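You operate a simulated robot arm through the tools that you are given. There is no shell and no other tool.

You run a simulated two-armed robot. Do the job below in one go: nothing can be reset, and whatever is moved stays where it is left.

## Task
Stir the open cup in the cup stand, then load it into the vacuum pot.
Fine: stir until even, stick back on the drip paper, dome shut over the cup. Set down upright: open mixing cup.
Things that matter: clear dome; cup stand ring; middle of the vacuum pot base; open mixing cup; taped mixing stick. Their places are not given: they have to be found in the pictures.

It is judged by the outcome, as a careful person would: the job done as asked, and still so three seconds after it is handed in. It fails if anything else is knocked over, pushed out of place, dropped, spilled or broken.

## Robot
Two 7-joint arms with two-finger parallel grippers on one trunk that stands fixed in place. Base frame: the origin is at the foot of the trunk, x ahead of it, y to its left, z up; the work surface is at about z = 866. Lengths are in mm, angles in rad, forces in N, time in s.
The left shoulder is at [110, 169, 1511], the right one opposite. With the tool pointing down near the work surface each hand reaches from about 400 to 720 mm from the base axis, measured 20 degrees to its own side. Payload 1.57 kg a hand.
Tool frame (each hand has its own): the origin (TCP) lies between the finger pads and is the grasp point; the fingertips stand 30 mm ahead of it; z points along the fingers, y is the line along which they close. The gripper opens to 80 mm. The fingers are 17 mm wide and 12 mm thick; the gripper's body (40 by 82 mm) begins 80 mm behind the TCP.
Orientation is that of the tool frame in the base frame, as a unit quaternion [x, y, z, w]. With the fingers straight down and closing along the base's y, the tool's x points along the base's -x, its y along +y and its z along -z.

## Interface
- The arms move only by the tool apply_moves. It takes "left_moves", "right_moves" or both (then of equal length, played together; a hand with none holds still); each is a list of rows, each an object of numbers (a shift or turn left out is 0, a gripper value left out holds the last): "jaw": the finger opening in mm, from 0 to 80; "dx", "dy", "dz": the shift along the tool's x, y, z in units of 20 mm (1.0 is 20 mm); "wx", "wy", "wz": the turn, a rotation vector about the tool's x, y, z in units of 4 degrees (1.0 is 4 degrees). In form: [{"jaw": .., "dx": .., "dy": .., "dz": .., "wx": .., "wy": .., "wz": ..}, ...]. A call has 1 to 20 rows; each row shifts and turns the commanded pose from where the row before left it, along the tool's axes as they then stand. A call with a number of a shift or a turn outside -1 to 1 is refused whole. Rows are played at 5 a second. More than 50 mm and 0.15 rad between two rows, or a gripper value outside its range, and nothing of the call is played. A pose out of reach is approached as far as the arm can. The call stops where the force on the tool passes 40 N (or 10 N more than at its start, if that is more) or the arm is blocked; 0.2 s more then pass. Each finger travels about 72 mm/s and halts on what it meets, pressing with about 23 N; the grip force reading is that of the motor and also rises with nothing between the fingers. The clock runs only during rows and for 0.2 s after the last one: add rows that do not move to give the fingers time. It gives the time, the measured TCP pose, the force on the tool (base axes), the opening and the grip force at its end, in the units of the frame above (readings bear some noise), with the torque about the TCP (base axes, N m) and any sound that the robot's microphone picked up.
- Cameras (640 x 400 px; columns grow to the right, rows downward): "scene" is now at [156.5, 9.5, 1692.3]; the picture's right is [0.11, -0.99, 0.00], its down [-0.76, -0.09, -0.65] and it looks along [0.64, 0.07, -0.76] (base axes); focal length 372 px, centre (320, 200). "left" rides on the left gripper at [72, 7, -122] in its tool frame; the picture's right is [-0.09, 1.00, 0.00], its down [-0.84, -0.08, -0.54] and it looks along [-0.54, -0.05, 0.84] (tool axes); focal length 238 px, centre (320, 200). "right" rides on the right gripper at [72, -7, -122] in its tool frame; the picture's right is [0.09, 1.00, 0.00], its down [-0.84, 0.08, -0.54] and it looks along [-0.54, 0.05, 0.84] (tool axes); focal length 238 px, centre (320, 200).
- grab_frame(camera): a new picture of that camera. It takes no simulated time.
- slide_trunk(by): slides the trunk up (or, below 0, down) by that many mm; the arms and the scene camera ride with it, the base frame stays. It gives what a move gives, with no picture.
- pan_tilt(pan, tilt): turns the head with the scene camera to pan (to the left, within 1.501 rad either way) and tilt (down, from -0.506 to 1.204), counted from straight ahead of the robot. It gives what a move gives.
- pixel_to_xyz(camera, pixels): there is no depth. For up to 12 entries [column, row, z] of the newest picture of that camera ("zoom" is the newest enlarged one), the place [x, y] in the base frame at which the ray of that pixel passes the height z, good to about 3 mm. It takes no simulated time.
- close_up(camera, box): a new picture of the part [left, top, right, bottom] of that camera's present view, enlarged. It takes no simulated time.
- finish_job(): hands the job in; it is judged then, once.

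Open the grippers and draw the arms clear of the work before you hand the job in, unless the task says otherwise.

The tools are called as a command line: name --argument value ..., lists and objects as JSON in quotes. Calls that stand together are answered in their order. apply_moves: Moves the arms, as the interface text tells. Its arguments: {"type":"object","properties":{"left_moves":{"type":"array","items":{"type":"object","properties":{"jaw":{"type":"number"},"dx":{"type":"number"},"dy":{"type":"number"},"dz":{"type":"number"},"wx":{"type":"number"},"wy":{"type":"number"},"wz":{"type":"number"}}}},"right_moves":{"type":"array","items":{"type":"object","properties":{"jaw":{"type":"number"},"dx":{"type":"number"},"dy":{"type":"number"},"dz":{"type":"number"},"wx":{"type":"number"},"wy":{"type":"number"},"wz":{"type":"number"}}}}},"required":[]} The other tools are called the same way: slide_trunk (by) slides the trunk up or down; pan_tilt (pan, tilt) turns the head that bears the scene camera; grab_frame (camera) takes a picture; pixel_to_xyz (camera, pixels) gives the place at which the rays of pixels pass given heights; close_up (camera, box) takes an enlarged picture of a part of a camera's view; finish_job () hands the job in.

At the start:

```text
time_s: 0.0
left_tool_pos: [624.2, 340.7, 1207.7]
left_tool_rot: [0.0, 1.0, -0.001, 0.0]
left_ft_force: [-0.2, 0.3, 0.2]
left_wrist_torque: [0.0, -0.02, -0.01]
left_width: 80.0
left_grip_force: 0.1
right_tool_pos: [682.3, -204.3, 1207.7]
right_tool_rot: [0.0, 1.0, 0.001, 0.0]
right_ft_force: [-0.2, 0.0, -0.5]
right_wrist_torque: [0.02, 0.01, 0.0]
right_width: 80.0
right_grip_force: 0.1
trunk travel left (down, up): [-825.0, 65.0]
head pan, tilt: [0.112, 0.866]
```

scene: 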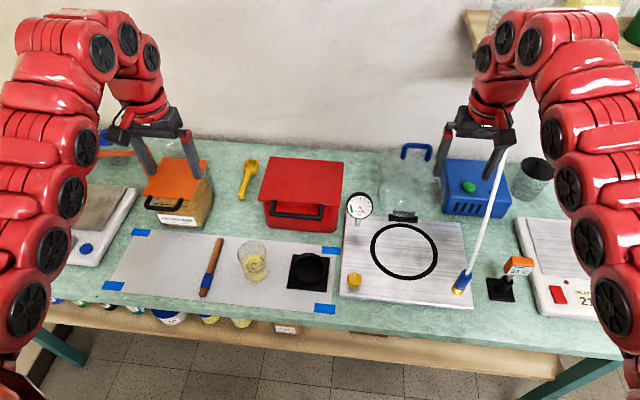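
right: 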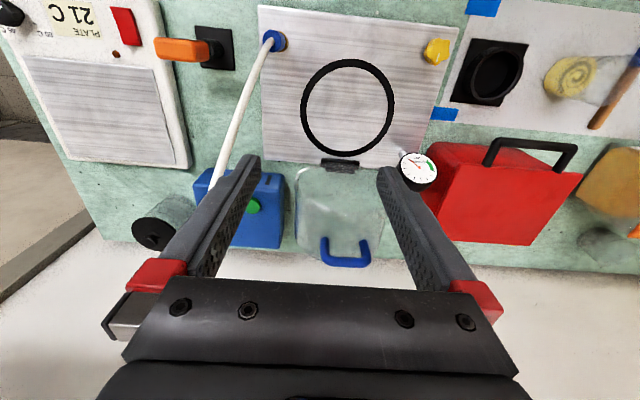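
left: 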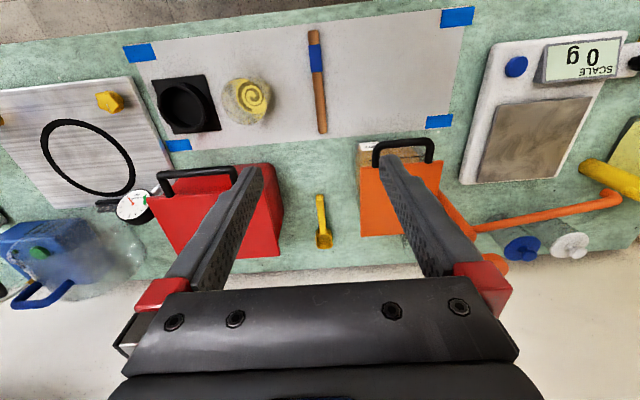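

The scene picture shows a cup near (252,260), a stick at (211,267), a black square stand at (309,272), the pot base with its black ring at (404,250) and the clear dome around (410,175). I take enlarged views of these to see them better.

close_up --camera "scene" --box '[180, 210, 350, 316]'

close_up --camera "scene" --box '[330, 130, 540, 310]'

close_up --camera "left" --box '[120, 0, 480, 225]'

close_up --camera "right" --box '[240, 0, 640, 270]'

```text
3.76 times, centred on (265, 263) of scene
```

zoom: 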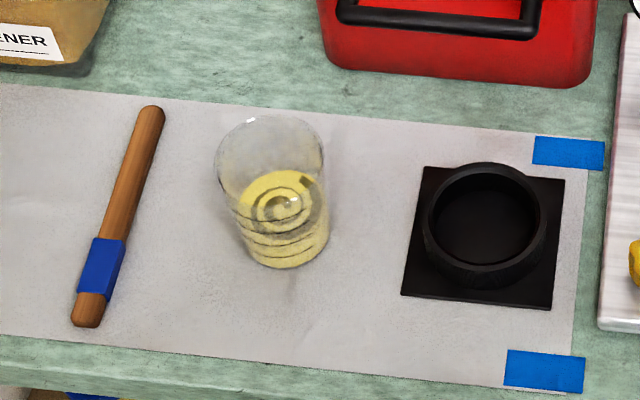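

```text
2.22 times, centred on (435, 220) of scene
```

zoom: 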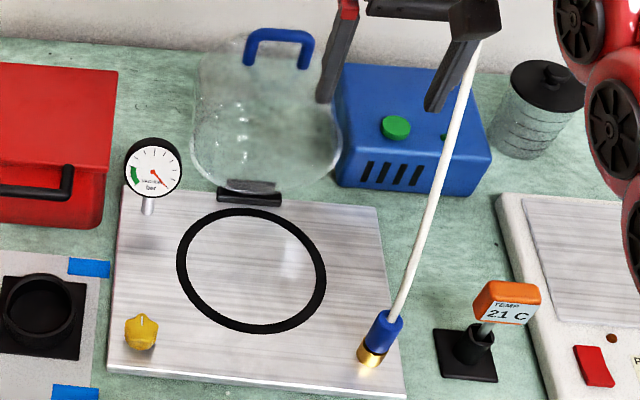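

```text
1.78 times, centred on (300, 112) of left
```

zoom: 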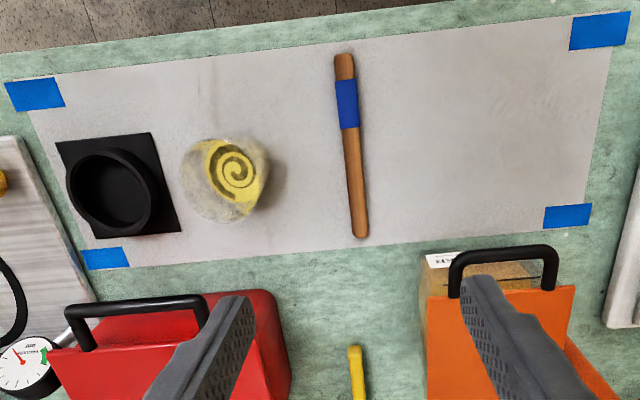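

```text
1.48 times, centred on (440, 135) of right
```

zoom: 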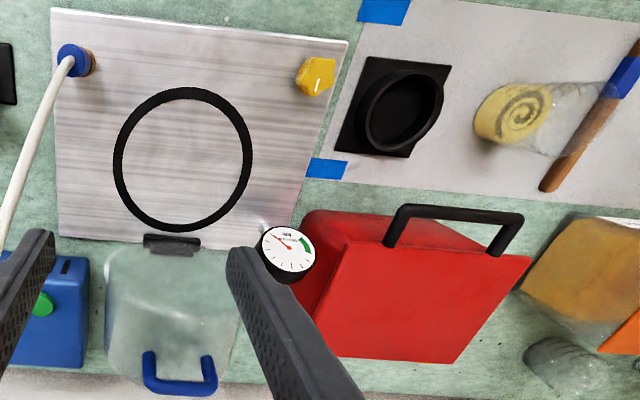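

The stand at zoom (487,222) is empty and the cup stands beside it on the paper. The dome lies open on a hinge at the back of the pot base. I map these pixels to base coordinates from the three cameras.

pixel_to_xyz --camera "scene" --pixels '[[220.3, 239.1, 872], [203, 295.4, 872], [257, 275, 866], [251.7, 251, 940], [309.4, 269, 890], [309, 275, 868], [404, 250, 880], [403, 217, 885], [416, 150, 960], [416, 150, 1000], [354, 282, 890], [460, 290, 880]]'

pixel_to_xyz --camera "left" --pixels '[[312.9, 30.5, 872], [322.5, 132.8, 872], [183.7, 107.5, 890], [188.2, 104.1, 868], [252, 96, 885], [246, 101, 940], [88, 157, 880]]'

pixel_to_xyz --camera "right" --pixels '[[347, 107, 880], [494, 74, 890], [340, 163, 885], [343, 252, 960], [343, 252, 1000], [343, 252, 1040], [570, 75, 885]]'

```text
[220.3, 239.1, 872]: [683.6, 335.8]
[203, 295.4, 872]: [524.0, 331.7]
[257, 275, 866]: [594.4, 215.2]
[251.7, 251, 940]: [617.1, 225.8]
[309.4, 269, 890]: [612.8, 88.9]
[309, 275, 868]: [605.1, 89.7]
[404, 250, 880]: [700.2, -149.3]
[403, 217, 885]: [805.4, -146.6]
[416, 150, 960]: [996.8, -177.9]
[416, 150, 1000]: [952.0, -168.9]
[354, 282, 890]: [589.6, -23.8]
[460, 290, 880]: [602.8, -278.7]
```

```text
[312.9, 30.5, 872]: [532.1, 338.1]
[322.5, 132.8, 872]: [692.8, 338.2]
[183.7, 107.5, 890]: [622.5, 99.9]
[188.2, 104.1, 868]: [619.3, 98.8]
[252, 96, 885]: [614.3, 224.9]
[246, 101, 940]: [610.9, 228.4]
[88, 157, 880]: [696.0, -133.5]
```

```text
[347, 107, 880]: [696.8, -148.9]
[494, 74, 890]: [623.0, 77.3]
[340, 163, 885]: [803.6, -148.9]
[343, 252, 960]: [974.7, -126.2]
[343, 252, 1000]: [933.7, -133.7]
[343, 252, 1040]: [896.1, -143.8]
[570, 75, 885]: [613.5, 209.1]
```

The three cameras agree on the pot base centre near (698,-148) and the stand near (624,90). I look closer at the dome, hinge and handle to work out how it opens.

close_up --camera "scene" --box '[360, 135, 456, 225]'

close_up --camera "right" --box '[270, 140, 430, 280]'

close_up --camera "left" --box '[0, 180, 160, 320]'

```text
4.44 times, centred on (408, 180) of scene
```

zoom: 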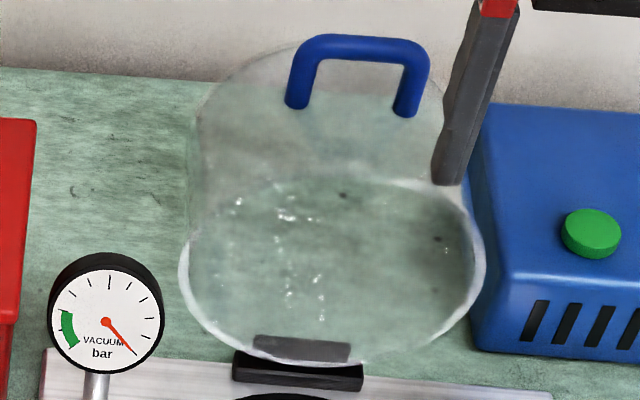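

```text
2.86 times, centred on (350, 210) of right
```

zoom: 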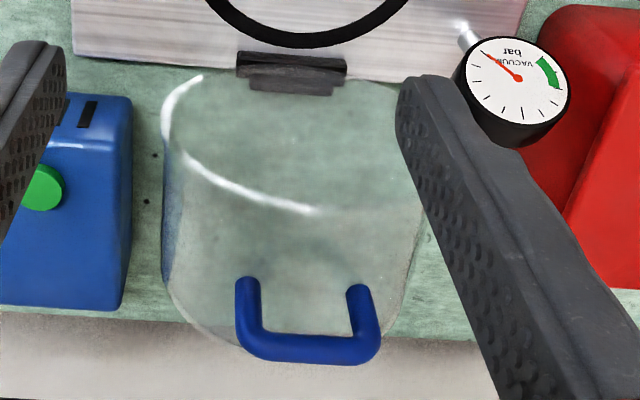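

```text
2.86 times, centred on (80, 250) of left
```

zoom: 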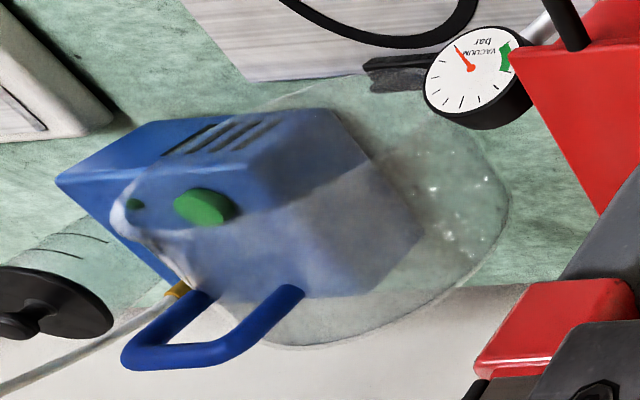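

The dome's rim ellipse and blue handle are clear: the handle bar centre is at scene (418,145.5), right (346.5,261.7), left (30.3,304). I triangulate the bar, its ends, and the rim.

pixel_to_xyz --camera "scene" --pixels '[[418.1, 145.5, 1000], [418.1, 145.5, 1100], [402.8, 159, 1000], [402.8, 159, 1100], [427.1, 161, 1000], [427.1, 161, 1100], [410, 216, 880], [376.5, 194.6, 960], [445, 194.6, 960], [411, 175, 1000], [403.5, 145, 1100], [432, 147, 1100]]'

pixel_to_xyz --camera "right" --pixels '[[346.5, 261.7, 1000], [346.5, 261.7, 1100], [324.5, 238, 1000], [324.5, 238, 1100], [364, 241, 1000], [364, 241, 1100], [340, 160, 880], [308, 167, 960], [345, 214, 1000], [345, 214, 1100]]'

pixel_to_xyz --camera "left" --pixels '[[30.3, 304.2, 1000], [30.3, 304.2, 1100], [38, 283, 1000], [38, 283, 1100], [72, 282, 1000], [72, 282, 1100]]'

```text
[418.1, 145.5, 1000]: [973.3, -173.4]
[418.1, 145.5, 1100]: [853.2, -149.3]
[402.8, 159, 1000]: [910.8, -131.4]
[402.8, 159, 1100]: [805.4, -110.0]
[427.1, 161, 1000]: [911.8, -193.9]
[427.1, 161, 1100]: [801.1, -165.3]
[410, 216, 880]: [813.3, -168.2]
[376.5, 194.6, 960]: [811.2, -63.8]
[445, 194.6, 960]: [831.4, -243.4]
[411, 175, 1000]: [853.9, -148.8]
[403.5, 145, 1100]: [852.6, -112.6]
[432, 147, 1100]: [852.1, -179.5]
```

```text
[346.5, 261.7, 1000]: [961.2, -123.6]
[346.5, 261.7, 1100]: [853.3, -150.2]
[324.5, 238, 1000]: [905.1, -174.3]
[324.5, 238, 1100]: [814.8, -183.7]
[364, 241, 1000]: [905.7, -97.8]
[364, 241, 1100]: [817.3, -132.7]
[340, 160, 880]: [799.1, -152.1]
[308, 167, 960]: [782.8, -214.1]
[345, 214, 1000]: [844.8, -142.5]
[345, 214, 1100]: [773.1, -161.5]
```

```text
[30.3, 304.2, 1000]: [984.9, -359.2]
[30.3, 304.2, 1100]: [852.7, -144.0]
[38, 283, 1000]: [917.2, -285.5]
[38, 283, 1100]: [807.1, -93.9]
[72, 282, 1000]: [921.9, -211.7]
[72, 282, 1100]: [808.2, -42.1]
```

All three cameras put the handle bar at about (853,-149,1100). The dome is opened roughly 90° about the hinge at x≈805, and its handle will face the robot when shut. I move the left hand above the cup for a closer look at the cup, stand and stick.

apply_moves --left_moves '[{"dx": 0.15, "dy": -0.725, "dz": 0.925}, {"dx": 0.15, "dy": -0.725, "dz": 0.925}, {"dx": 0.15, "dy": -0.725, "dz": 0.925}, {"dx": 0.15, "dy": -0.725, "dz": 0.925}, {"dx": 0.15, "dy": -0.725, "dz": 0.925}, {"dx": 0.15, "dy": -0.725, "dz": 0.925}, {"dx": 0.15, "dy": -0.725, "dz": 0.925}, {"dx": 0.15, "dy": -0.725, "dz": 0.925}, {}]'

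grab_frame --camera "left"

grab_frame --camera "scene"

```text
time_s: 2.0
left_tool_pos: [620.3, 320.1, 1179.3]
left_tool_rot: [0.0, 1.0, 0.0, -0.001]
left_ft_force: [0.1, -0.1, 0.1]
left_wrist_torque: [0.0, 0.01, 0.01]
left_width: 80.2
left_grip_force: 0.1
left hand out of reach, approached as far as the arm can: row 2, 3, 4, 5, 6, 7, 8
right_tool_pos: [681.8, -204.0, 1207.3]
right_tool_rot: [0.0, 1.0, 0.001, 0.001]
right_ft_force: [-0.5, 0.6, 0.6]
right_wrist_torque: [-0.01, 0.02, 0.01]
right_width: 80.2
right_grip_force: 0.1
trunk travel left (down, up): [-825.0, 65.0]
head pan, tilt: [0.112, 0.866]
```

```text
taken
```

left: 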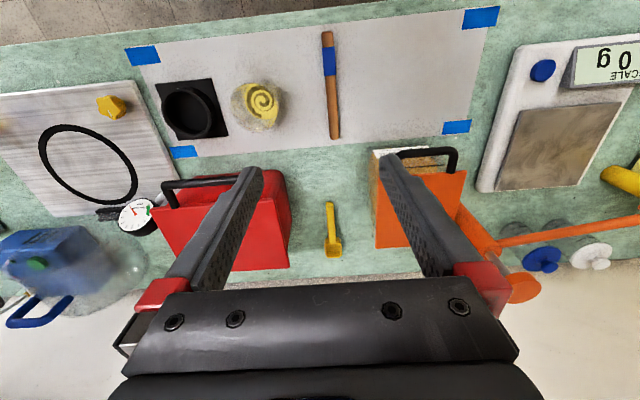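

```text
taken
```

scene: 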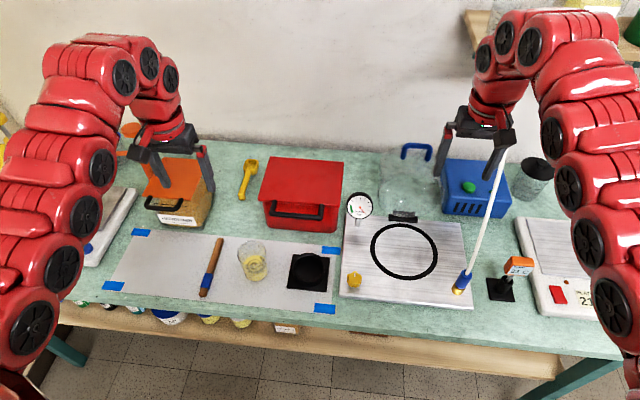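

The left hand stopped early at (620,320,1179) because the path was out of reach, though nothing was touched. I test separate directions to learn which one is limited.

apply_moves --left_moves '[{"dz": 0.5}, {"dz": 0.5}, {"dz": 0.5}, {}]'

apply_moves --left_moves '[{"dx": 0.5}, {"dx": 0.5}, {"dx": 0.5}, {}]'

```text
time_s: 3.0
left_tool_pos: [620.9, 320.0, 1145.5]
left_tool_rot: [-0.002, 1.0, -0.001, -0.003]
left_ft_force: [-0.1, -0.6, 0.1]
left_wrist_torque: [-0.03, -0.01, 0.0]
left_width: 80.2
left_grip_force: 0.0
right_tool_pos: [682.8, -203.4, 1207.0]
right_tool_rot: [0.0, 1.0, 0.0, 0.0]
right_ft_force: [-0.4, 0.3, -0.6]
right_wrist_torque: [-0.03, -0.02, 0.02]
right_width: 80.2
right_grip_force: 0.1
trunk travel left (down, up): [-825.0, 65.0]
head pan, tilt: [0.112, 0.866]
```

```text
time_s: 4.0
left_tool_pos: [620.4, 321.0, 1147.2]
left_tool_rot: [-0.002, 1.0, -0.001, -0.001]
left_ft_force: [-0.7, 1.3, -0.4]
left_wrist_torque: [-0.01, 0.02, -0.03]
left_width: 80.4
left_grip_force: 0.1
left hand out of reach, approached as far as the arm can: row 1, 2, 3
right_tool_pos: [681.1, -202.4, 1208.4]
right_tool_rot: [0.0, 1.0, 0.0, 0.0]
right_ft_force: [-0.7, -1.1, -0.2]
right_wrist_torque: [0.0, 0.02, -0.02]
right_width: 79.7
right_grip_force: 0.0
trunk travel left (down, up): [-825.0, 65.0]
head pan, tilt: [0.112, 0.866]
```

Straight down works but moving back toward the robot at this height is limited, so the inner reach limit applies while high. I lower further and then move toward the cup.

apply_moves --left_moves '[{"dz": 0.8}, {"dz": 0.8}, {"dz": 0.8}, {"dz": 0.8}, {"dz": 0.8}, {"dy": -0.8}, {"dy": -0.8}, {"dy": -0.8}, {"dy": -0.8}, {"dy": -0.8}, {}]'

grab_frame --camera "left"

```text
time_s: 6.4
left_tool_pos: [626.0, 270.5, 1071.2]
left_tool_rot: [0.001, 1.0, 0.0, -0.002]
left_ft_force: [-0.1, -0.3, 0.5]
left_wrist_torque: [-0.03, 0.01, 0.03]
left_width: 80.1
left_grip_force: 0.1
left hand out of reach, approached as far as the arm can: row 1, 2, 9
right_tool_pos: [681.9, -202.6, 1207.1]
right_tool_rot: [0.0, 1.0, -0.001, 0.0]
right_ft_force: [-0.4, -0.1, 0.6]
right_wrist_torque: [0.0, -0.02, -0.03]
right_width: 80.1
right_grip_force: 0.1
trunk travel left (down, up): [-825.0, 65.0]
head pan, tilt: [0.112, 0.866]
```

```text
taken
```

left: 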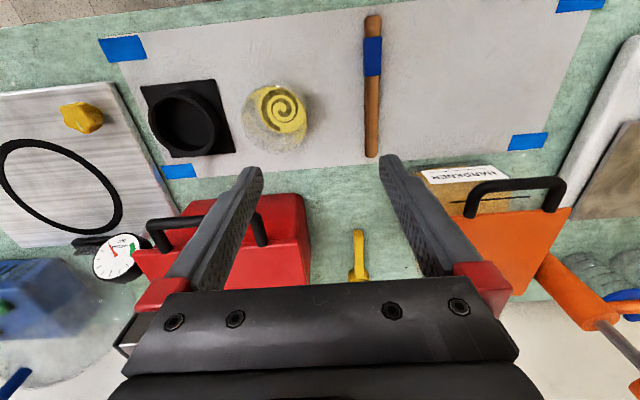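

Now at (626,270,1071). The cup is visible at (277,115) and the stick at (372,85), so I zoom in on both.

close_up --camera "left" --box '[130, 60, 330, 185]'

close_up --camera "left" --box '[310, 0, 470, 170]'

```text
3.20 times, centred on (230, 122) of left
```

zoom: 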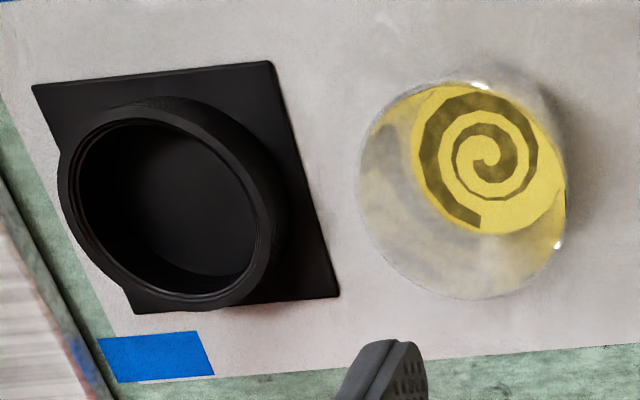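

```text
2.35 times, centred on (390, 85) of left
```

zoom: 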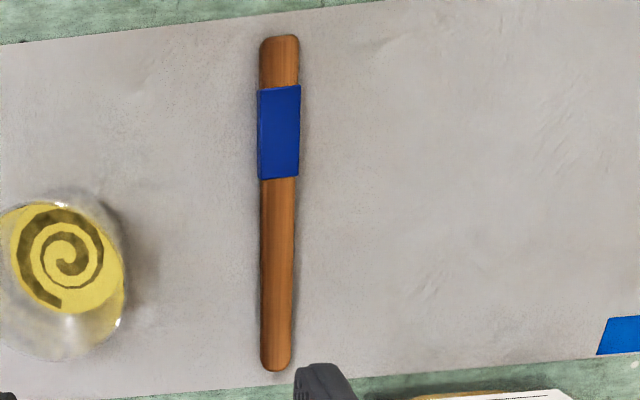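

The rim is about 66 mm wide, centred near (612,226) with its top near z≈946. The stick runs along x from 530 to 694 at y≈338. I lower to about z=1000 and centre over the cup.

apply_moves --left_moves '[{"dz": 0.9}, {"dz": 0.9}, {"dz": 0.9}, {"dz": 0.85}, {"dy": -0.75, "dx": 0.2}, {"dy": -0.75, "dx": 0.2}, {"dy": -0.72, "dx": 0.3}, {}]'

grab_frame --camera "left"

grab_frame --camera "scene"

```text
time_s: 8.2
left_tool_pos: [608.2, 226.3, 999.3]
left_tool_rot: [0.0, 1.0, 0.0, 0.0]
left_ft_force: [-0.2, -0.4, -0.4]
left_wrist_torque: [0.03, -0.02, 0.04]
left_width: 79.8
left_grip_force: 0.1
right_tool_pos: [682.3, -203.6, 1208.2]
right_tool_rot: [0.0, 1.0, 0.0, 0.0]
right_ft_force: [0.4, -0.3, -0.1]
right_wrist_torque: [-0.02, -0.01, 0.01]
right_width: 79.8
right_grip_force: 0.1
trunk travel left (down, up): [-825.0, 65.0]
head pan, tilt: [0.112, 0.866]
```

```text
taken
```

left: 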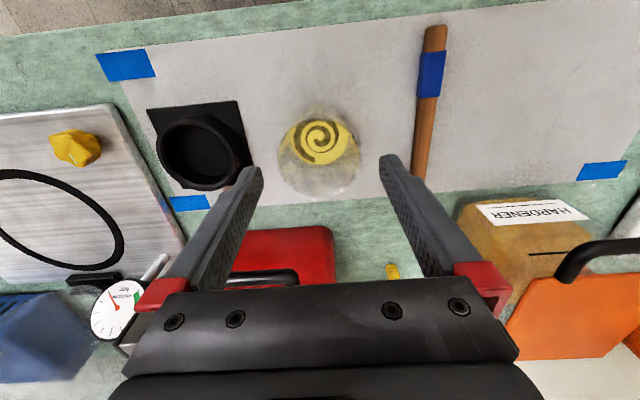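

```text
taken
```

scene: 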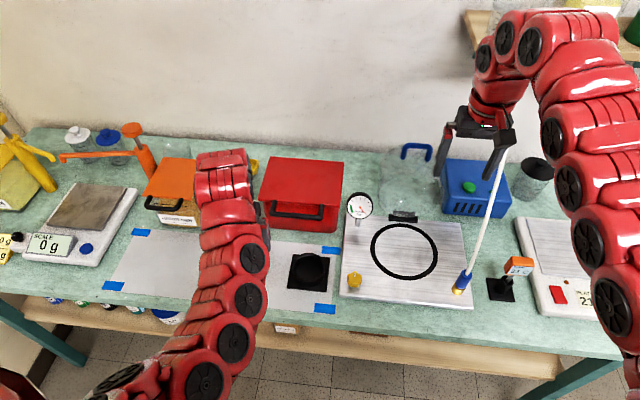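

The hand is at (608,226,999) above the cup, seen at (319,150) between the fingers. I zoom in to check centring before lowering.

close_up --camera "left" --box '[220, 80, 420, 205]'

close_up --camera "left" --box '[130, 80, 290, 205]'

```text
3.20 times, centred on (320, 142) of left
```

zoom: 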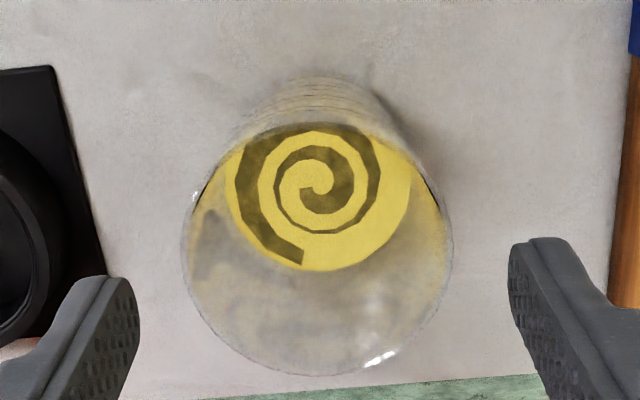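

```text
3.20 times, centred on (210, 142) of left
```

zoom: 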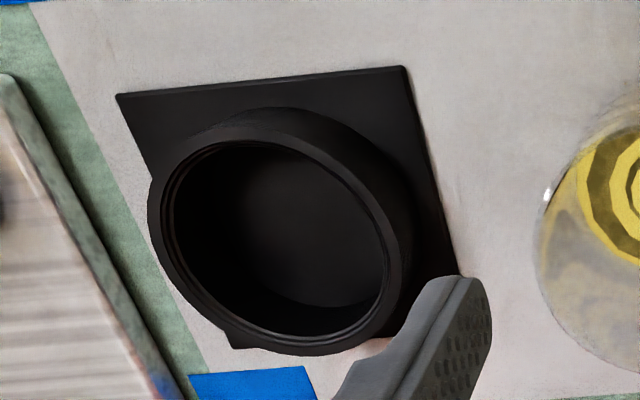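

The cup rim centre works out at (608.5,226,947), aligned with the hand. I check the stand's plate corners and the ring centre from the scene camera.

pixel_to_xyz --camera "scene" --pixels '[[292.9, 254.2, 869], [330.2, 257.4, 869], [326.2, 292.3, 869], [286.5, 288.3, 869], [309.1, 268, 884]]'

pixel_to_xyz --camera "left" --pixels '[[236.6, 100.4, 869], [183.4, 188.3, 869], [146.6, 109.2, 869], [196.6, 155.4, 884], [319.4, 157.3, 947], [427, 75, 872]]'

close_up --camera "scene" --box '[275, 240, 345, 310]'

```text
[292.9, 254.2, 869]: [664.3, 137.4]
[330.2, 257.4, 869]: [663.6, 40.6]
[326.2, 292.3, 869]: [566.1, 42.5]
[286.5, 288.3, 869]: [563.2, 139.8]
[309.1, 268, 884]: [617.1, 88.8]
```

```text
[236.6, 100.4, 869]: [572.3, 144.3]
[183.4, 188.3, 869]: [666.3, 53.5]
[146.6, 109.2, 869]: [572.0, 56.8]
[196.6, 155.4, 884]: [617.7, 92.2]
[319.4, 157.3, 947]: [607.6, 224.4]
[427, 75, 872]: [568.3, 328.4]
```

```text
5.71 times, centred on (310, 275) of scene
```

zoom: 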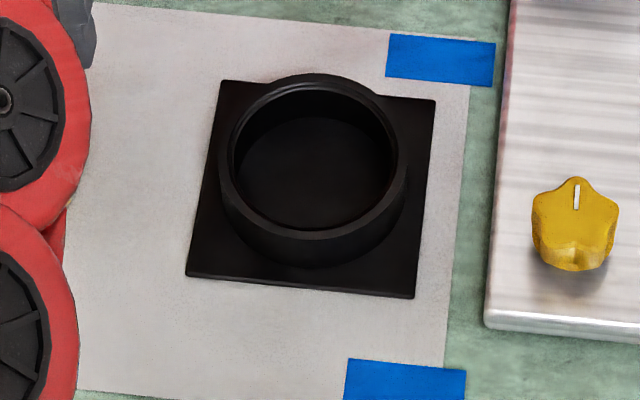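

The scene puts the stand at about (615,89.5), while the left camera, viewing at an angle, gives y≈96. I move the empty left hand over the stand at the same height, which clears the cup, to measure it in the middle of the view.

apply_moves --left_moves '[{"dy": -0.9, "dx": -0.04}, {"dy": -0.9, "dx": -0.04}, {"dy": -0.9, "dx": -0.04}, {"dy": -0.9, "dx": -0.04}, {"dy": -0.9, "dx": -0.04}, {"dy": -0.9, "dx": -0.05}, {"dy": -0.9, "dx": -0.05}, {"dy": -0.4, "dx": -0.05}, {}]'

grab_frame --camera "left"

close_up --camera "left" --box '[220, 70, 420, 195]'

```text
time_s: 10.2
left_tool_pos: [614.8, 91.5, 998.3]
left_tool_rot: [0.001, 1.0, -0.001, 0.0]
left_ft_force: [0.8, -0.1, -0.4]
left_wrist_torque: [0.02, -0.02, -0.04]
left_width: 79.8
left_grip_force: 0.0
right_tool_pos: [681.7, -203.0, 1208.4]
right_tool_rot: [0.001, 1.0, 0.0, 0.0]
right_ft_force: [-0.2, 0.6, 0.1]
right_wrist_torque: [0.0, 0.01, -0.01]
right_width: 79.9
right_grip_force: 0.0
trunk travel left (down, up): [-825.0, 65.0]
head pan, tilt: [0.112, 0.866]
```

```text
taken
```

left: 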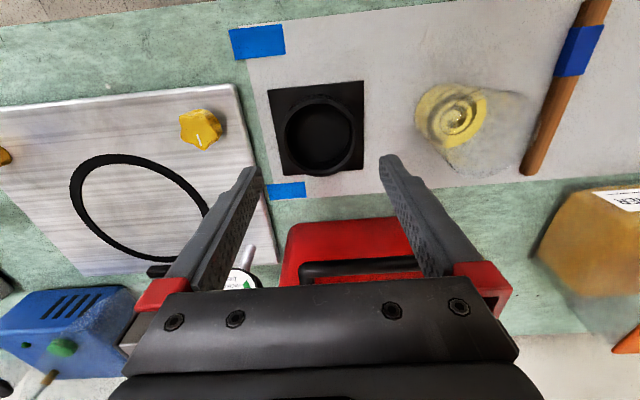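

```text
3.20 times, centred on (320, 132) of left
```

zoom: 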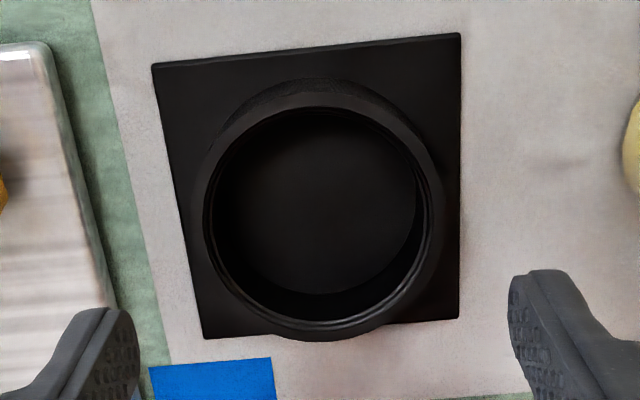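

The ring now appears centred around left (319.5,137.3), with plate corners at (267.5,90), (364,80), (363,169) and (284,175). I map these.

pixel_to_xyz --camera "left" --pixels '[[319.5, 137.3, 884], [319.5, 137.3, 891], [267.5, 89.8, 869], [363.8, 79.8, 869], [363.1, 168.9, 869], [284.1, 175.1, 869], [280, 137.3, 888], [359, 137.3, 888]]'

```text
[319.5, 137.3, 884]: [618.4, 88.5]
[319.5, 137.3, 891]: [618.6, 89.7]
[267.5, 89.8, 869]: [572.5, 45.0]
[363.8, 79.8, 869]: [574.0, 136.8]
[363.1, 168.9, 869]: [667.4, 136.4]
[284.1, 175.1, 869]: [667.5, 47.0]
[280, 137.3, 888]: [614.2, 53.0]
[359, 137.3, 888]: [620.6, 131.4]
```

The ring centre is at about (619,90.5), its inner diameter is about 71 mm and its top is near z≈888. I return over the cup at (608.5,226) and verify before lowering.

apply_moves --left_moves '[{"dy": 0.85, "dx": 0.04}, {"dy": 0.85, "dx": 0.04}, {"dy": 0.85, "dx": 0.04}, {"dy": 0.85, "dx": 0.04}, {"dy": 0.85, "dx": 0.04}, {"dy": 0.85, "dx": 0.04}, {"dy": 0.85, "dx": 0.04}, {"dy": 0.78, "dx": 0.04}, {}]'

close_up --camera "left" --box '[220, 80, 420, 205]'

```text
time_s: 12.2
left_tool_pos: [607.7, 227.0, 998.3]
left_tool_rot: [0.0, 1.0, 0.0, 0.0]
left_ft_force: [0.2, 0.0, -0.2]
left_wrist_torque: [-0.02, 0.01, 0.03]
left_width: 80.0
left_grip_force: 0.0
right_tool_pos: [681.8, -203.8, 1207.5]
right_tool_rot: [0.0, 1.0, 0.0, 0.0]
right_ft_force: [0.7, 0.7, 0.5]
right_wrist_torque: [0.01, 0.01, 0.0]
right_width: 79.7
right_grip_force: 0.0
trunk travel left (down, up): [-825.0, 65.0]
head pan, tilt: [0.112, 0.866]
```

```text
3.20 times, centred on (320, 142) of left
```

zoom: 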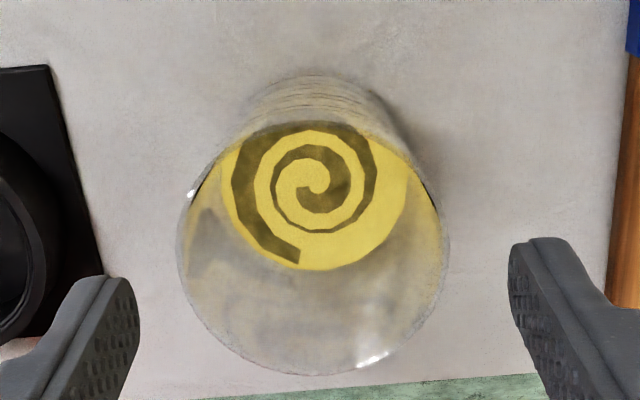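

The cup sits between the fingers, with its rim spanning zoom 180–450 and the fingertips at 138 and 512. I lower to z≈926, leaving the fingertips about 30 mm above the paper.

apply_moves --left_moves '[{"dz": 0.6, "dy": -0.07}, {"dz": 0.6}, {"dz": 0.6}, {"dz": 0.6}, {"dz": 0.6}, {"dz": 0.6}, {}]'

grab_frame --camera "left"

```text
time_s: 13.8
left_tool_pos: [609.1, 225.5, 927.8]
left_tool_rot: [0.0, 1.0, 0.0, 0.0]
left_ft_force: [0.0, 0.2, 0.4]
left_wrist_torque: [0.02, 0.01, -0.02]
left_width: 80.1
left_grip_force: 0.0
right_tool_pos: [681.7, -203.4, 1208.0]
right_tool_rot: [0.0, 1.0, 0.0, 0.0]
right_ft_force: [-0.6, -0.2, 0.9]
right_wrist_torque: [0.01, 0.0, -0.01]
right_width: 79.9
right_grip_force: 0.1
trunk travel left (down, up): [-825.0, 65.0]
head pan, tilt: [0.112, 0.866]
```

```text
taken
```

left: 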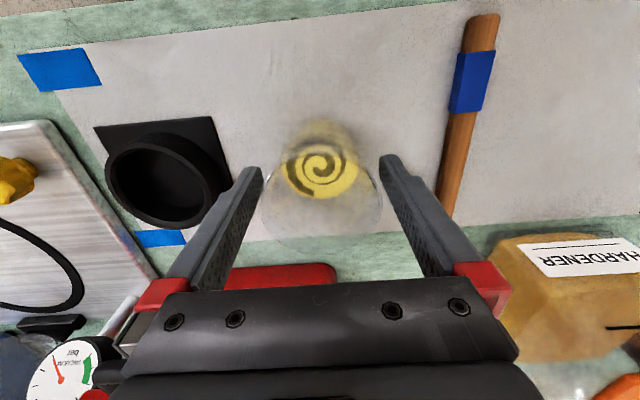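

Lowered to z=927.8 with the cup centred between the pads. I close gently on it and read the width.

apply_moves --left_moves '[{"jaw": 72}, {"jaw": 68}, {"jaw": 64}, {"jaw": 60}, {}, {}]'

grab_frame --camera "left"

```text
time_s: 15.2
left_tool_pos: [609.6, 224.6, 927.9]
left_tool_rot: [-0.001, 1.0, 0.0, 0.0]
left_ft_force: [-0.9, -0.7, 0.5]
left_wrist_torque: [-0.02, -0.01, 0.0]
left_width: 66.6
left_grip_force: 22.7
right_tool_pos: [681.7, -203.6, 1207.5]
right_tool_rot: [0.001, 1.0, -0.001, 0.0]
right_ft_force: [0.1, 0.5, 0.4]
right_wrist_torque: [0.01, 0.01, 0.02]
right_width: 80.1
right_grip_force: 0.0
trunk travel left (down, up): [-825.0, 65.0]
head pan, tilt: [0.112, 0.866]
```

```text
taken
```

left: 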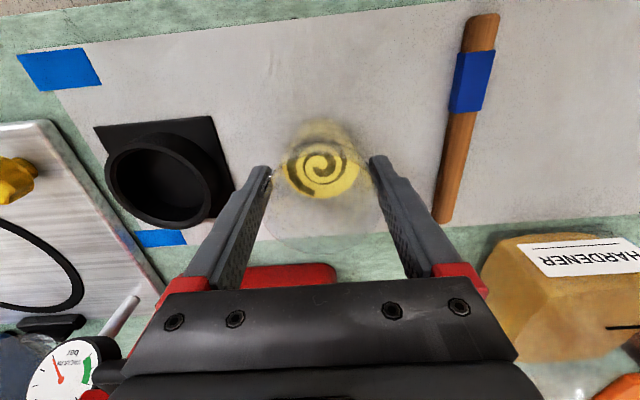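

The cup is gripped at 66.6 mm width. I lift it straight up about 50 mm, gently.

apply_moves --left_moves '[{"dz": -0.25}, {"dz": -0.4}, {"dz": -0.5}, {"dz": -0.5}, {"dz": -0.5}, {"dz": -0.35}, {}]'

grab_frame --camera "left"

```text
time_s: 16.8
left_tool_pos: [607.1, 225.0, 977.9]
left_tool_rot: [-0.001, 1.0, 0.0, -0.001]
left_ft_force: [-0.2, -0.3, -1.0]
left_wrist_torque: [0.0, -0.01, -0.01]
left_width: 66.4
left_grip_force: 23.0
right_tool_pos: [682.8, -203.0, 1206.3]
right_tool_rot: [0.0, 1.0, -0.001, 0.0]
right_ft_force: [-0.4, 1.0, 0.0]
right_wrist_torque: [-0.02, -0.04, -0.03]
right_width: 80.1
right_grip_force: 0.0
trunk travel left (down, up): [-825.0, 65.0]
head pan, tilt: [0.112, 0.866]
```

```text
taken
```

left: 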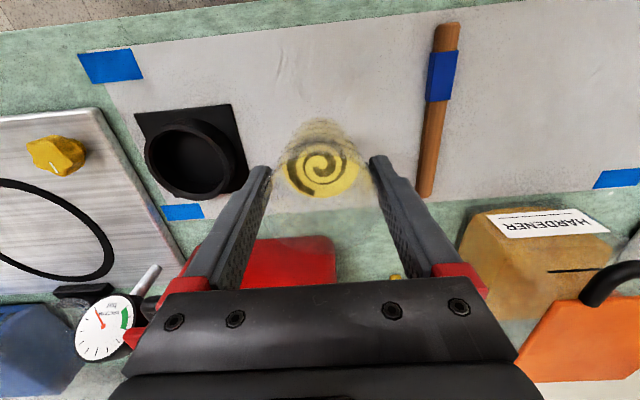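

The cup rises with the hand and hangs level. I carry it over to the stand at (619,90.5).

apply_moves --left_moves '[{"dy": -0.3, "dx": -0.05}, {"dy": -0.6, "dx": -0.05}, {"dy": -0.75, "dx": -0.05}, {"dy": -0.75, "dx": -0.05}, {"dy": -0.75, "dx": -0.05}, {"dy": -0.75, "dx": -0.05}, {"dy": -0.75, "dx": -0.05}, {"dy": -0.75, "dx": -0.05}, {"dy": -0.7, "dx": -0.05}, {"dy": -0.4, "dx": -0.05}, {"dy": -0.22, "dx": -0.05}, {}]'

grab_frame --camera "left"

close_up --camera "left" --box '[230, 70, 410, 190]'

close_up --camera "scene" --box '[240, 200, 380, 310]'

```text
time_s: 19.4
left_tool_pos: [619.4, 89.8, 978.7]
left_tool_rot: [0.0, 1.0, 0.0, 0.0]
left_ft_force: [0.4, 0.0, -1.7]
left_wrist_torque: [0.02, 0.01, -0.01]
left_width: 66.5
left_grip_force: 23.3
right_tool_pos: [682.3, -203.6, 1208.9]
right_tool_rot: [0.0, 1.0, 0.0, 0.0]
right_ft_force: [0.0, -0.3, 0.2]
right_wrist_torque: [0.01, -0.02, -0.03]
right_width: 80.2
right_grip_force: 0.0
trunk travel left (down, up): [-825.0, 65.0]
head pan, tilt: [0.112, 0.866]
```

```text
taken
```

left: 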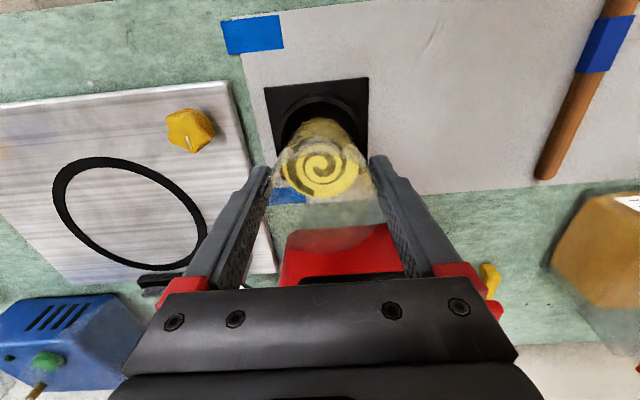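

```text
3.33 times, centred on (320, 130) of left
```

zoom: 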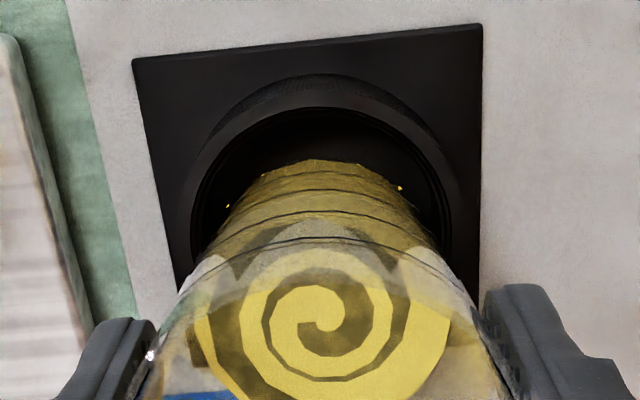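

```text
3.64 times, centred on (310, 255) of scene
```

zoom: 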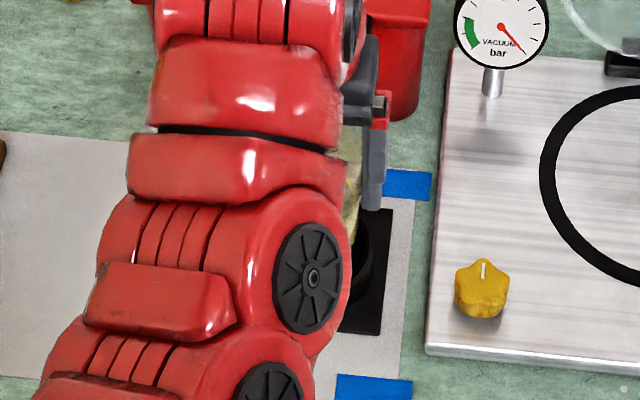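

The cup is centred over the ring. I lower it in steps to about 3 mm above the likely floor of the stand, watching the force.

apply_moves --left_moves '[{"dz": 0.4}, {"dz": 0.4}, {"dz": 0.4}, {"dz": 0.4}, {"dz": 0.3}, {"dz": 0.2}, {}]'

grab_frame --camera "left"

```text
time_s: 21.0
left_tool_pos: [619.4, 91.9, 935.0]
left_tool_rot: [0.0, 1.0, -0.001, 0.0]
left_ft_force: [-0.6, 0.8, -1.2]
left_wrist_torque: [0.02, 0.0, 0.0]
left_width: 66.8
left_grip_force: 23.4
right_tool_pos: [681.8, -203.3, 1207.9]
right_tool_rot: [0.0, 1.0, 0.0, 0.0]
right_ft_force: [0.1, 0.4, 0.3]
right_wrist_torque: [0.0, -0.01, -0.02]
right_width: 80.0
right_grip_force: 0.1
trunk travel left (down, up): [-825.0, 65.0]
head pan, tilt: [0.112, 0.866]
```

```text
taken
```

left: 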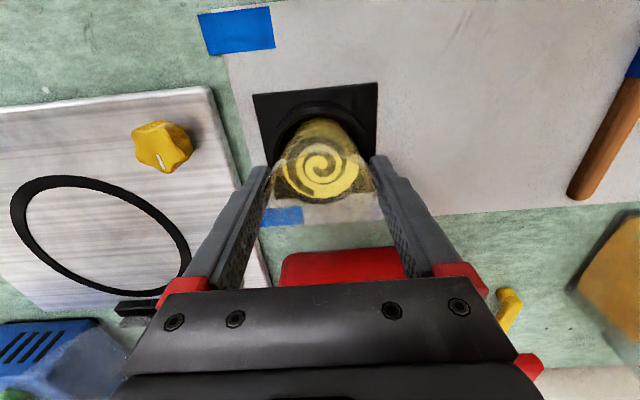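

There is no contact yet at z=935. I creep down in 1 mm steps.

apply_moves --left_moves '[{"dz": 0.06}, {"dz": 0.06}, {"dz": 0.06}, {}]'

```text
time_s: 22.0
left_tool_pos: [619.8, 90.2, 931.3]
left_tool_rot: [0.0, 1.0, 0.0, 0.0]
left_ft_force: [-0.8, 0.3, 0.3]
left_wrist_torque: [0.01, 0.03, -0.02]
left_width: 66.5
left_grip_force: 23.5
right_tool_pos: [681.8, -203.0, 1208.0]
right_tool_rot: [0.0, 1.0, 0.0, -0.001]
right_ft_force: [0.4, 0.1, -0.4]
right_wrist_torque: [0.0, -0.03, -0.01]
right_width: 79.9
right_grip_force: 0.1
trunk travel left (down, up): [-825.0, 65.0]
head pan, tilt: [0.112, 0.866]
```

apply_moves --left_moves '[{"dz": 0.06}, {"dz": 0.06}, {}, {}]'

```text
time_s: 23.0
left_tool_pos: [619.6, 90.2, 930.7]
left_tool_rot: [0.0, 1.0, 0.0, 0.001]
left_ft_force: [3.0, 0.5, 15.0]
left_wrist_torque: [-0.01, -0.14, 0.05]
left_width: 66.3
left_grip_force: 23.3
right_tool_pos: [681.2, -204.1, 1208.2]
right_tool_rot: [0.0, 1.0, 0.0, 0.001]
right_ft_force: [-0.1, 0.2, 0.7]
right_wrist_torque: [0.01, 0.0, -0.01]
right_width: 80.0
right_grip_force: 0.1
trunk travel left (down, up): [-825.0, 65.0]
head pan, tilt: [0.112, 0.866]
```

Contact: 15 N upward at z=930.7, so the cup has reached the stand floor. I ease off by 1.5 mm and open the fingers slowly.

apply_moves --left_moves '[{"dz": -0.06}, {"jaw": 67}, {"jaw": 70}, {"jaw": 75}, {"jaw": 80}, {}, {}]'

close_up --camera "left" --box '[220, 60, 420, 240]'

```text
time_s: 24.6
left_tool_pos: [618.8, 90.0, 930.4]
left_tool_rot: [0.0, 1.0, 0.0, -0.001]
left_ft_force: [-0.6, 0.2, -0.9]
left_wrist_torque: [-0.03, -0.01, -0.02]
left_width: 79.8
left_grip_force: 0.0
right_tool_pos: [682.5, -203.6, 1207.7]
right_tool_rot: [0.001, 1.0, 0.001, -0.001]
right_ft_force: [-0.3, 0.3, -0.3]
right_wrist_torque: [0.01, -0.01, -0.02]
right_width: 79.7
right_grip_force: 0.1
trunk travel left (down, up): [-825.0, 65.0]
head pan, tilt: [0.112, 0.866]
```

```text
2.22 times, centred on (320, 150) of left
```

zoom: 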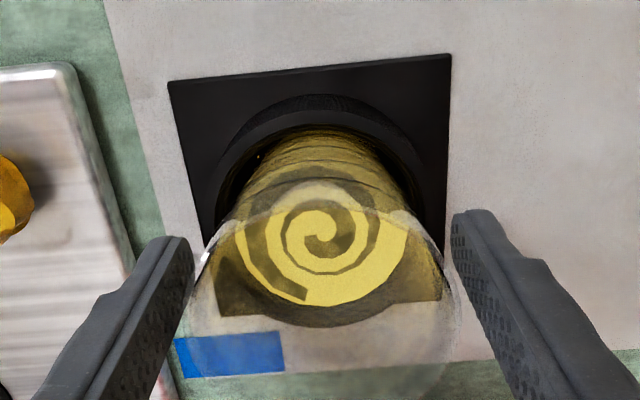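

The cup stands in the ring. I raise the left hand clear and move it over the empty part of the paper to test the stirring wrist orientation: yaw 90°, then tilt.

apply_moves --left_moves '[{"dz": -0.6}, {"dz": -0.8}, {"dz": -0.8}, {"dz": -0.8}, {"dz": -0.6}, {"dy": 0.9}, {"dy": 0.9}, {"dy": 0.9}, {"dy": 0.9}, {"dy": 0.9}, {"dy": 0.9}, {"dy": 0.9}, {"dy": 0.9}, {"dy": 0.6}, {}]'

close_up --camera "scene" --box '[200, 190, 360, 310]'

```text
time_s: 27.8
left_tool_pos: [620.3, 245.0, 1001.7]
left_tool_rot: [0.0, 1.0, -0.001, 0.0]
left_ft_force: [-0.4, -0.1, -0.7]
left_wrist_torque: [-0.01, -0.01, -0.02]
left_width: 79.8
left_grip_force: 0.0
right_tool_pos: [682.2, -204.1, 1209.5]
right_tool_rot: [0.0, 1.0, -0.001, 0.0]
right_ft_force: [0.0, -0.3, -0.3]
right_wrist_torque: [-0.01, 0.05, -0.03]
right_width: 80.2
right_grip_force: 0.1
trunk travel left (down, up): [-825.0, 65.0]
head pan, tilt: [0.112, 0.866]
```

```text
3.33 times, centred on (280, 250) of scene
```

zoom: 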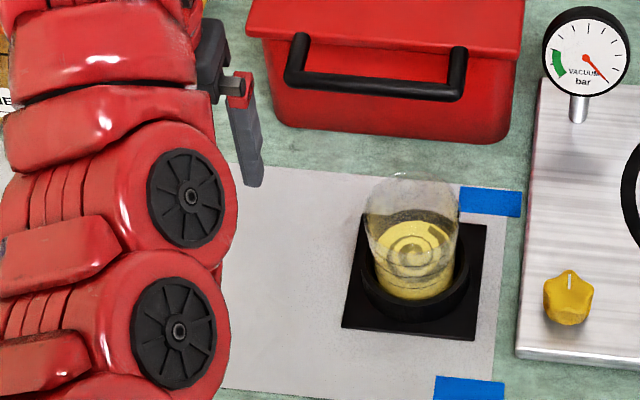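

The cup is upright in the stand, at zoom (412,240). I now test the yaw of the left wrist in free air.

apply_moves --left_moves '[{"wz": -1}, {"wz": -1}, {"wz": -1}, {"wz": -1}, {"wz": -1}, {"wz": -1}, {"wz": -1}, {"wz": -1}, {"wz": -1}, {"wz": -1}, {"wz": -1}, {"wz": -1}, {"wz": -1}, {"wz": -1}, {"wz": -1}, {"wz": -1}, {"wz": -1}, {"wz": -1}, {"wz": -1}, {"wz": -1}]'

```text
time_s: 32.0
left_tool_pos: [617.7, 246.4, 1003.0]
left_tool_rot: [-0.643, 0.766, 0.001, 0.0]
left_ft_force: [0.1, 0.2, -0.3]
left_wrist_torque: [0.0, 0.03, 0.0]
left_width: 79.9
left_grip_force: 0.1
right_tool_pos: [681.7, -202.8, 1206.9]
right_tool_rot: [-0.001, 1.0, -0.001, 0.0]
right_ft_force: [0.1, -0.2, 0.0]
right_wrist_torque: [0.0, -0.03, -0.02]
right_width: 79.6
right_grip_force: 0.2
trunk travel left (down, up): [-825.0, 65.0]
head pan, tilt: [0.112, 0.866]
```

Yaw of 80° is reachable. I test the sideways tilt, with the fingers swinging toward -y, up to 60°.

apply_moves --left_moves '[{"wy": 1}, {"wy": 1}, {"wy": 1}, {"wy": 1}, {"wy": 1}, {"wy": 1}, {"wy": 1}, {"wy": 1}, {"wy": 1}, {"wy": 1}, {"wy": 1}, {"wy": 1}, {"wy": 1}, {"wy": 1}, {"wy": 1}]'

grab_frame --camera "scene"

grab_frame --camera "left"

```text
time_s: 35.2
left_tool_pos: [575.2, 217.4, 1028.3]
left_tool_rot: [-0.557, 0.662, -0.322, -0.384]
left_ft_force: [0.2, -0.1, -0.5]
left_wrist_torque: [-0.02, -0.01, -0.08]
left_width: 80.1
left_grip_force: 0.0
left hand out of reach, approached as far as the arm can: row 11, 12, 13, 14, 15
right_tool_pos: [682.5, -203.7, 1207.9]
right_tool_rot: [0.0, 1.0, 0.001, 0.0]
right_ft_force: [0.2, 0.5, -0.6]
right_wrist_torque: [0.02, 0.0, 0.0]
right_width: 80.1
right_grip_force: 0.0
trunk travel left (down, up): [-825.0, 65.0]
head pan, tilt: [0.112, 0.866]
```

```text
taken
```

scene: 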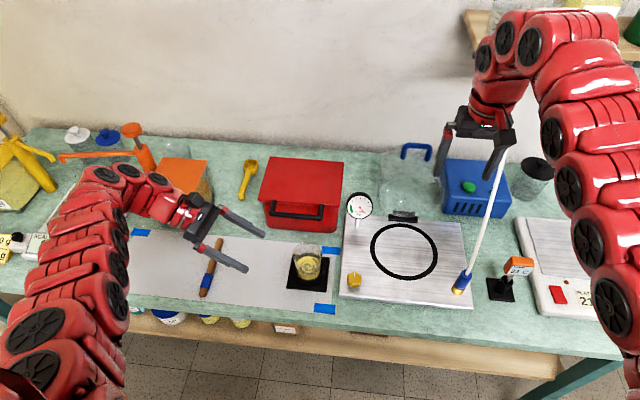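

```text
taken
```

left: 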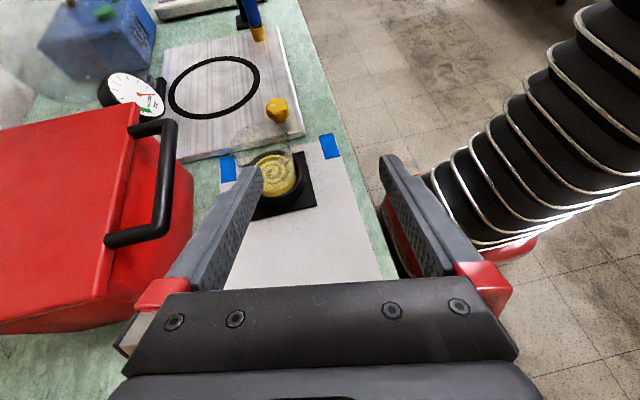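

The 60° tilt orientation is reached, with z_t about (-0.15,-0.85,-0.50), but the position drifted to (575,217,1028) because the wrist neared its outer limit. I move toward the stirring position above the stand at z≈1018, well above the rim, to see whether it is reachable there.

apply_moves --left_moves '[{"dx": 0.356, "dy": -0.466, "dz": 0.763}, {"dx": 0.356, "dy": -0.466, "dz": 0.763}, {"dx": 0.356, "dy": -0.466, "dz": 0.763}, {"dx": 0.356, "dy": -0.466, "dz": 0.763}, {"dx": 0.356, "dy": -0.466, "dz": 0.763}, {"dx": 0.356, "dy": -0.466, "dz": 0.763}, {"dx": 0.356, "dy": -0.466, "dz": 0.763}, {}]'

grab_frame --camera "scene"

```text
time_s: 37.0
left_tool_pos: [619.1, 91.1, 1019.3]
left_tool_rot: [-0.557, 0.663, -0.322, -0.383]
left_ft_force: [0.4, -1.0, -1.0]
left_wrist_torque: [0.0, -0.02, 0.01]
left_width: 80.0
left_grip_force: 0.1
right_tool_pos: [682.2, -204.0, 1208.7]
right_tool_rot: [0.001, 1.0, 0.0, 0.0]
right_ft_force: [-0.2, 0.1, -0.8]
right_wrist_torque: [-0.03, -0.02, 0.02]
right_width: 80.0
right_grip_force: 0.0
trunk travel left (down, up): [-825.0, 65.0]
head pan, tilt: [0.112, 0.866]
```

```text
taken
```

scene: 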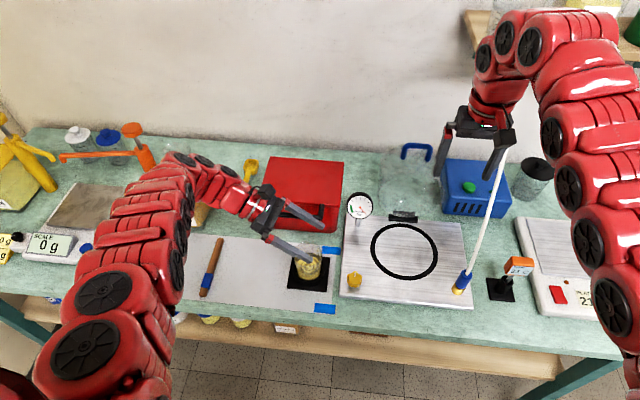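

The stand is reachable with this tilt. I test whether more tilt, up to about 88°, is possible here so that a stick gripped straight-on would hang vertical.

apply_moves --left_moves '[{"wy": 1}, {"wy": 1}, {"wy": 1}, {"wy": 1}, {"wy": 1}, {"wy": 1}, {"wy": 1}, {}]'

grab_frame --camera "left"

grab_frame --camera "scene"

```text
time_s: 38.8
left_tool_pos: [561.0, 78.4, 1036.3]
left_tool_rot: [-0.477, 0.569, -0.43, -0.513]
left_ft_force: [-0.2, -0.4, 0.0]
left_wrist_torque: [-0.02, 0.0, 0.01]
left_width: 80.0
left_grip_force: 0.1
left hand out of reach, approached as far as the arm can: row 1, 3, 5, 7
right_tool_pos: [681.6, -203.5, 1207.2]
right_tool_rot: [-0.001, 1.0, 0.0, 0.0]
right_ft_force: [0.1, 0.2, 0.4]
right_wrist_torque: [0.02, 0.02, -0.04]
right_width: 80.0
right_grip_force: 0.0
trunk travel left (down, up): [-825.0, 65.0]
head pan, tilt: [0.112, 0.866]
```

```text
taken
```

left: 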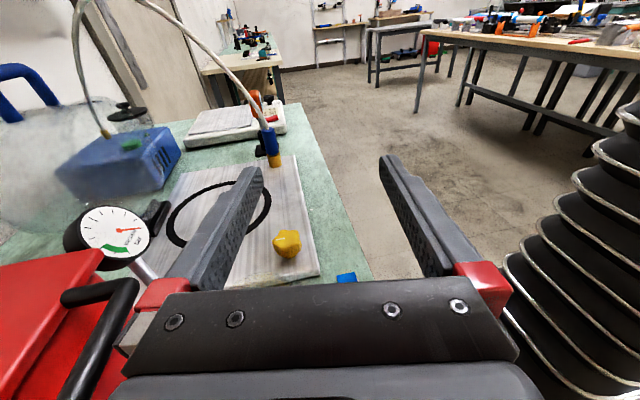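

```text
taken
```

scene: 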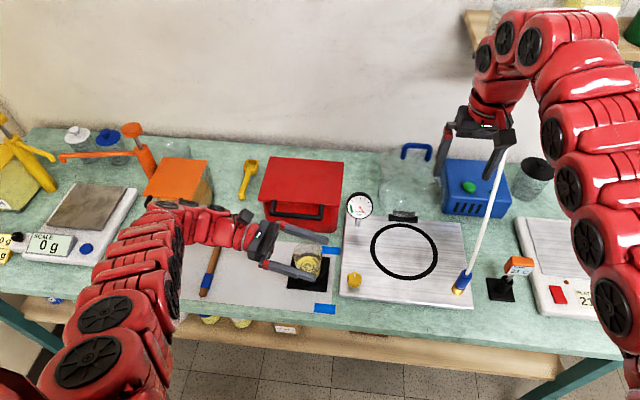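

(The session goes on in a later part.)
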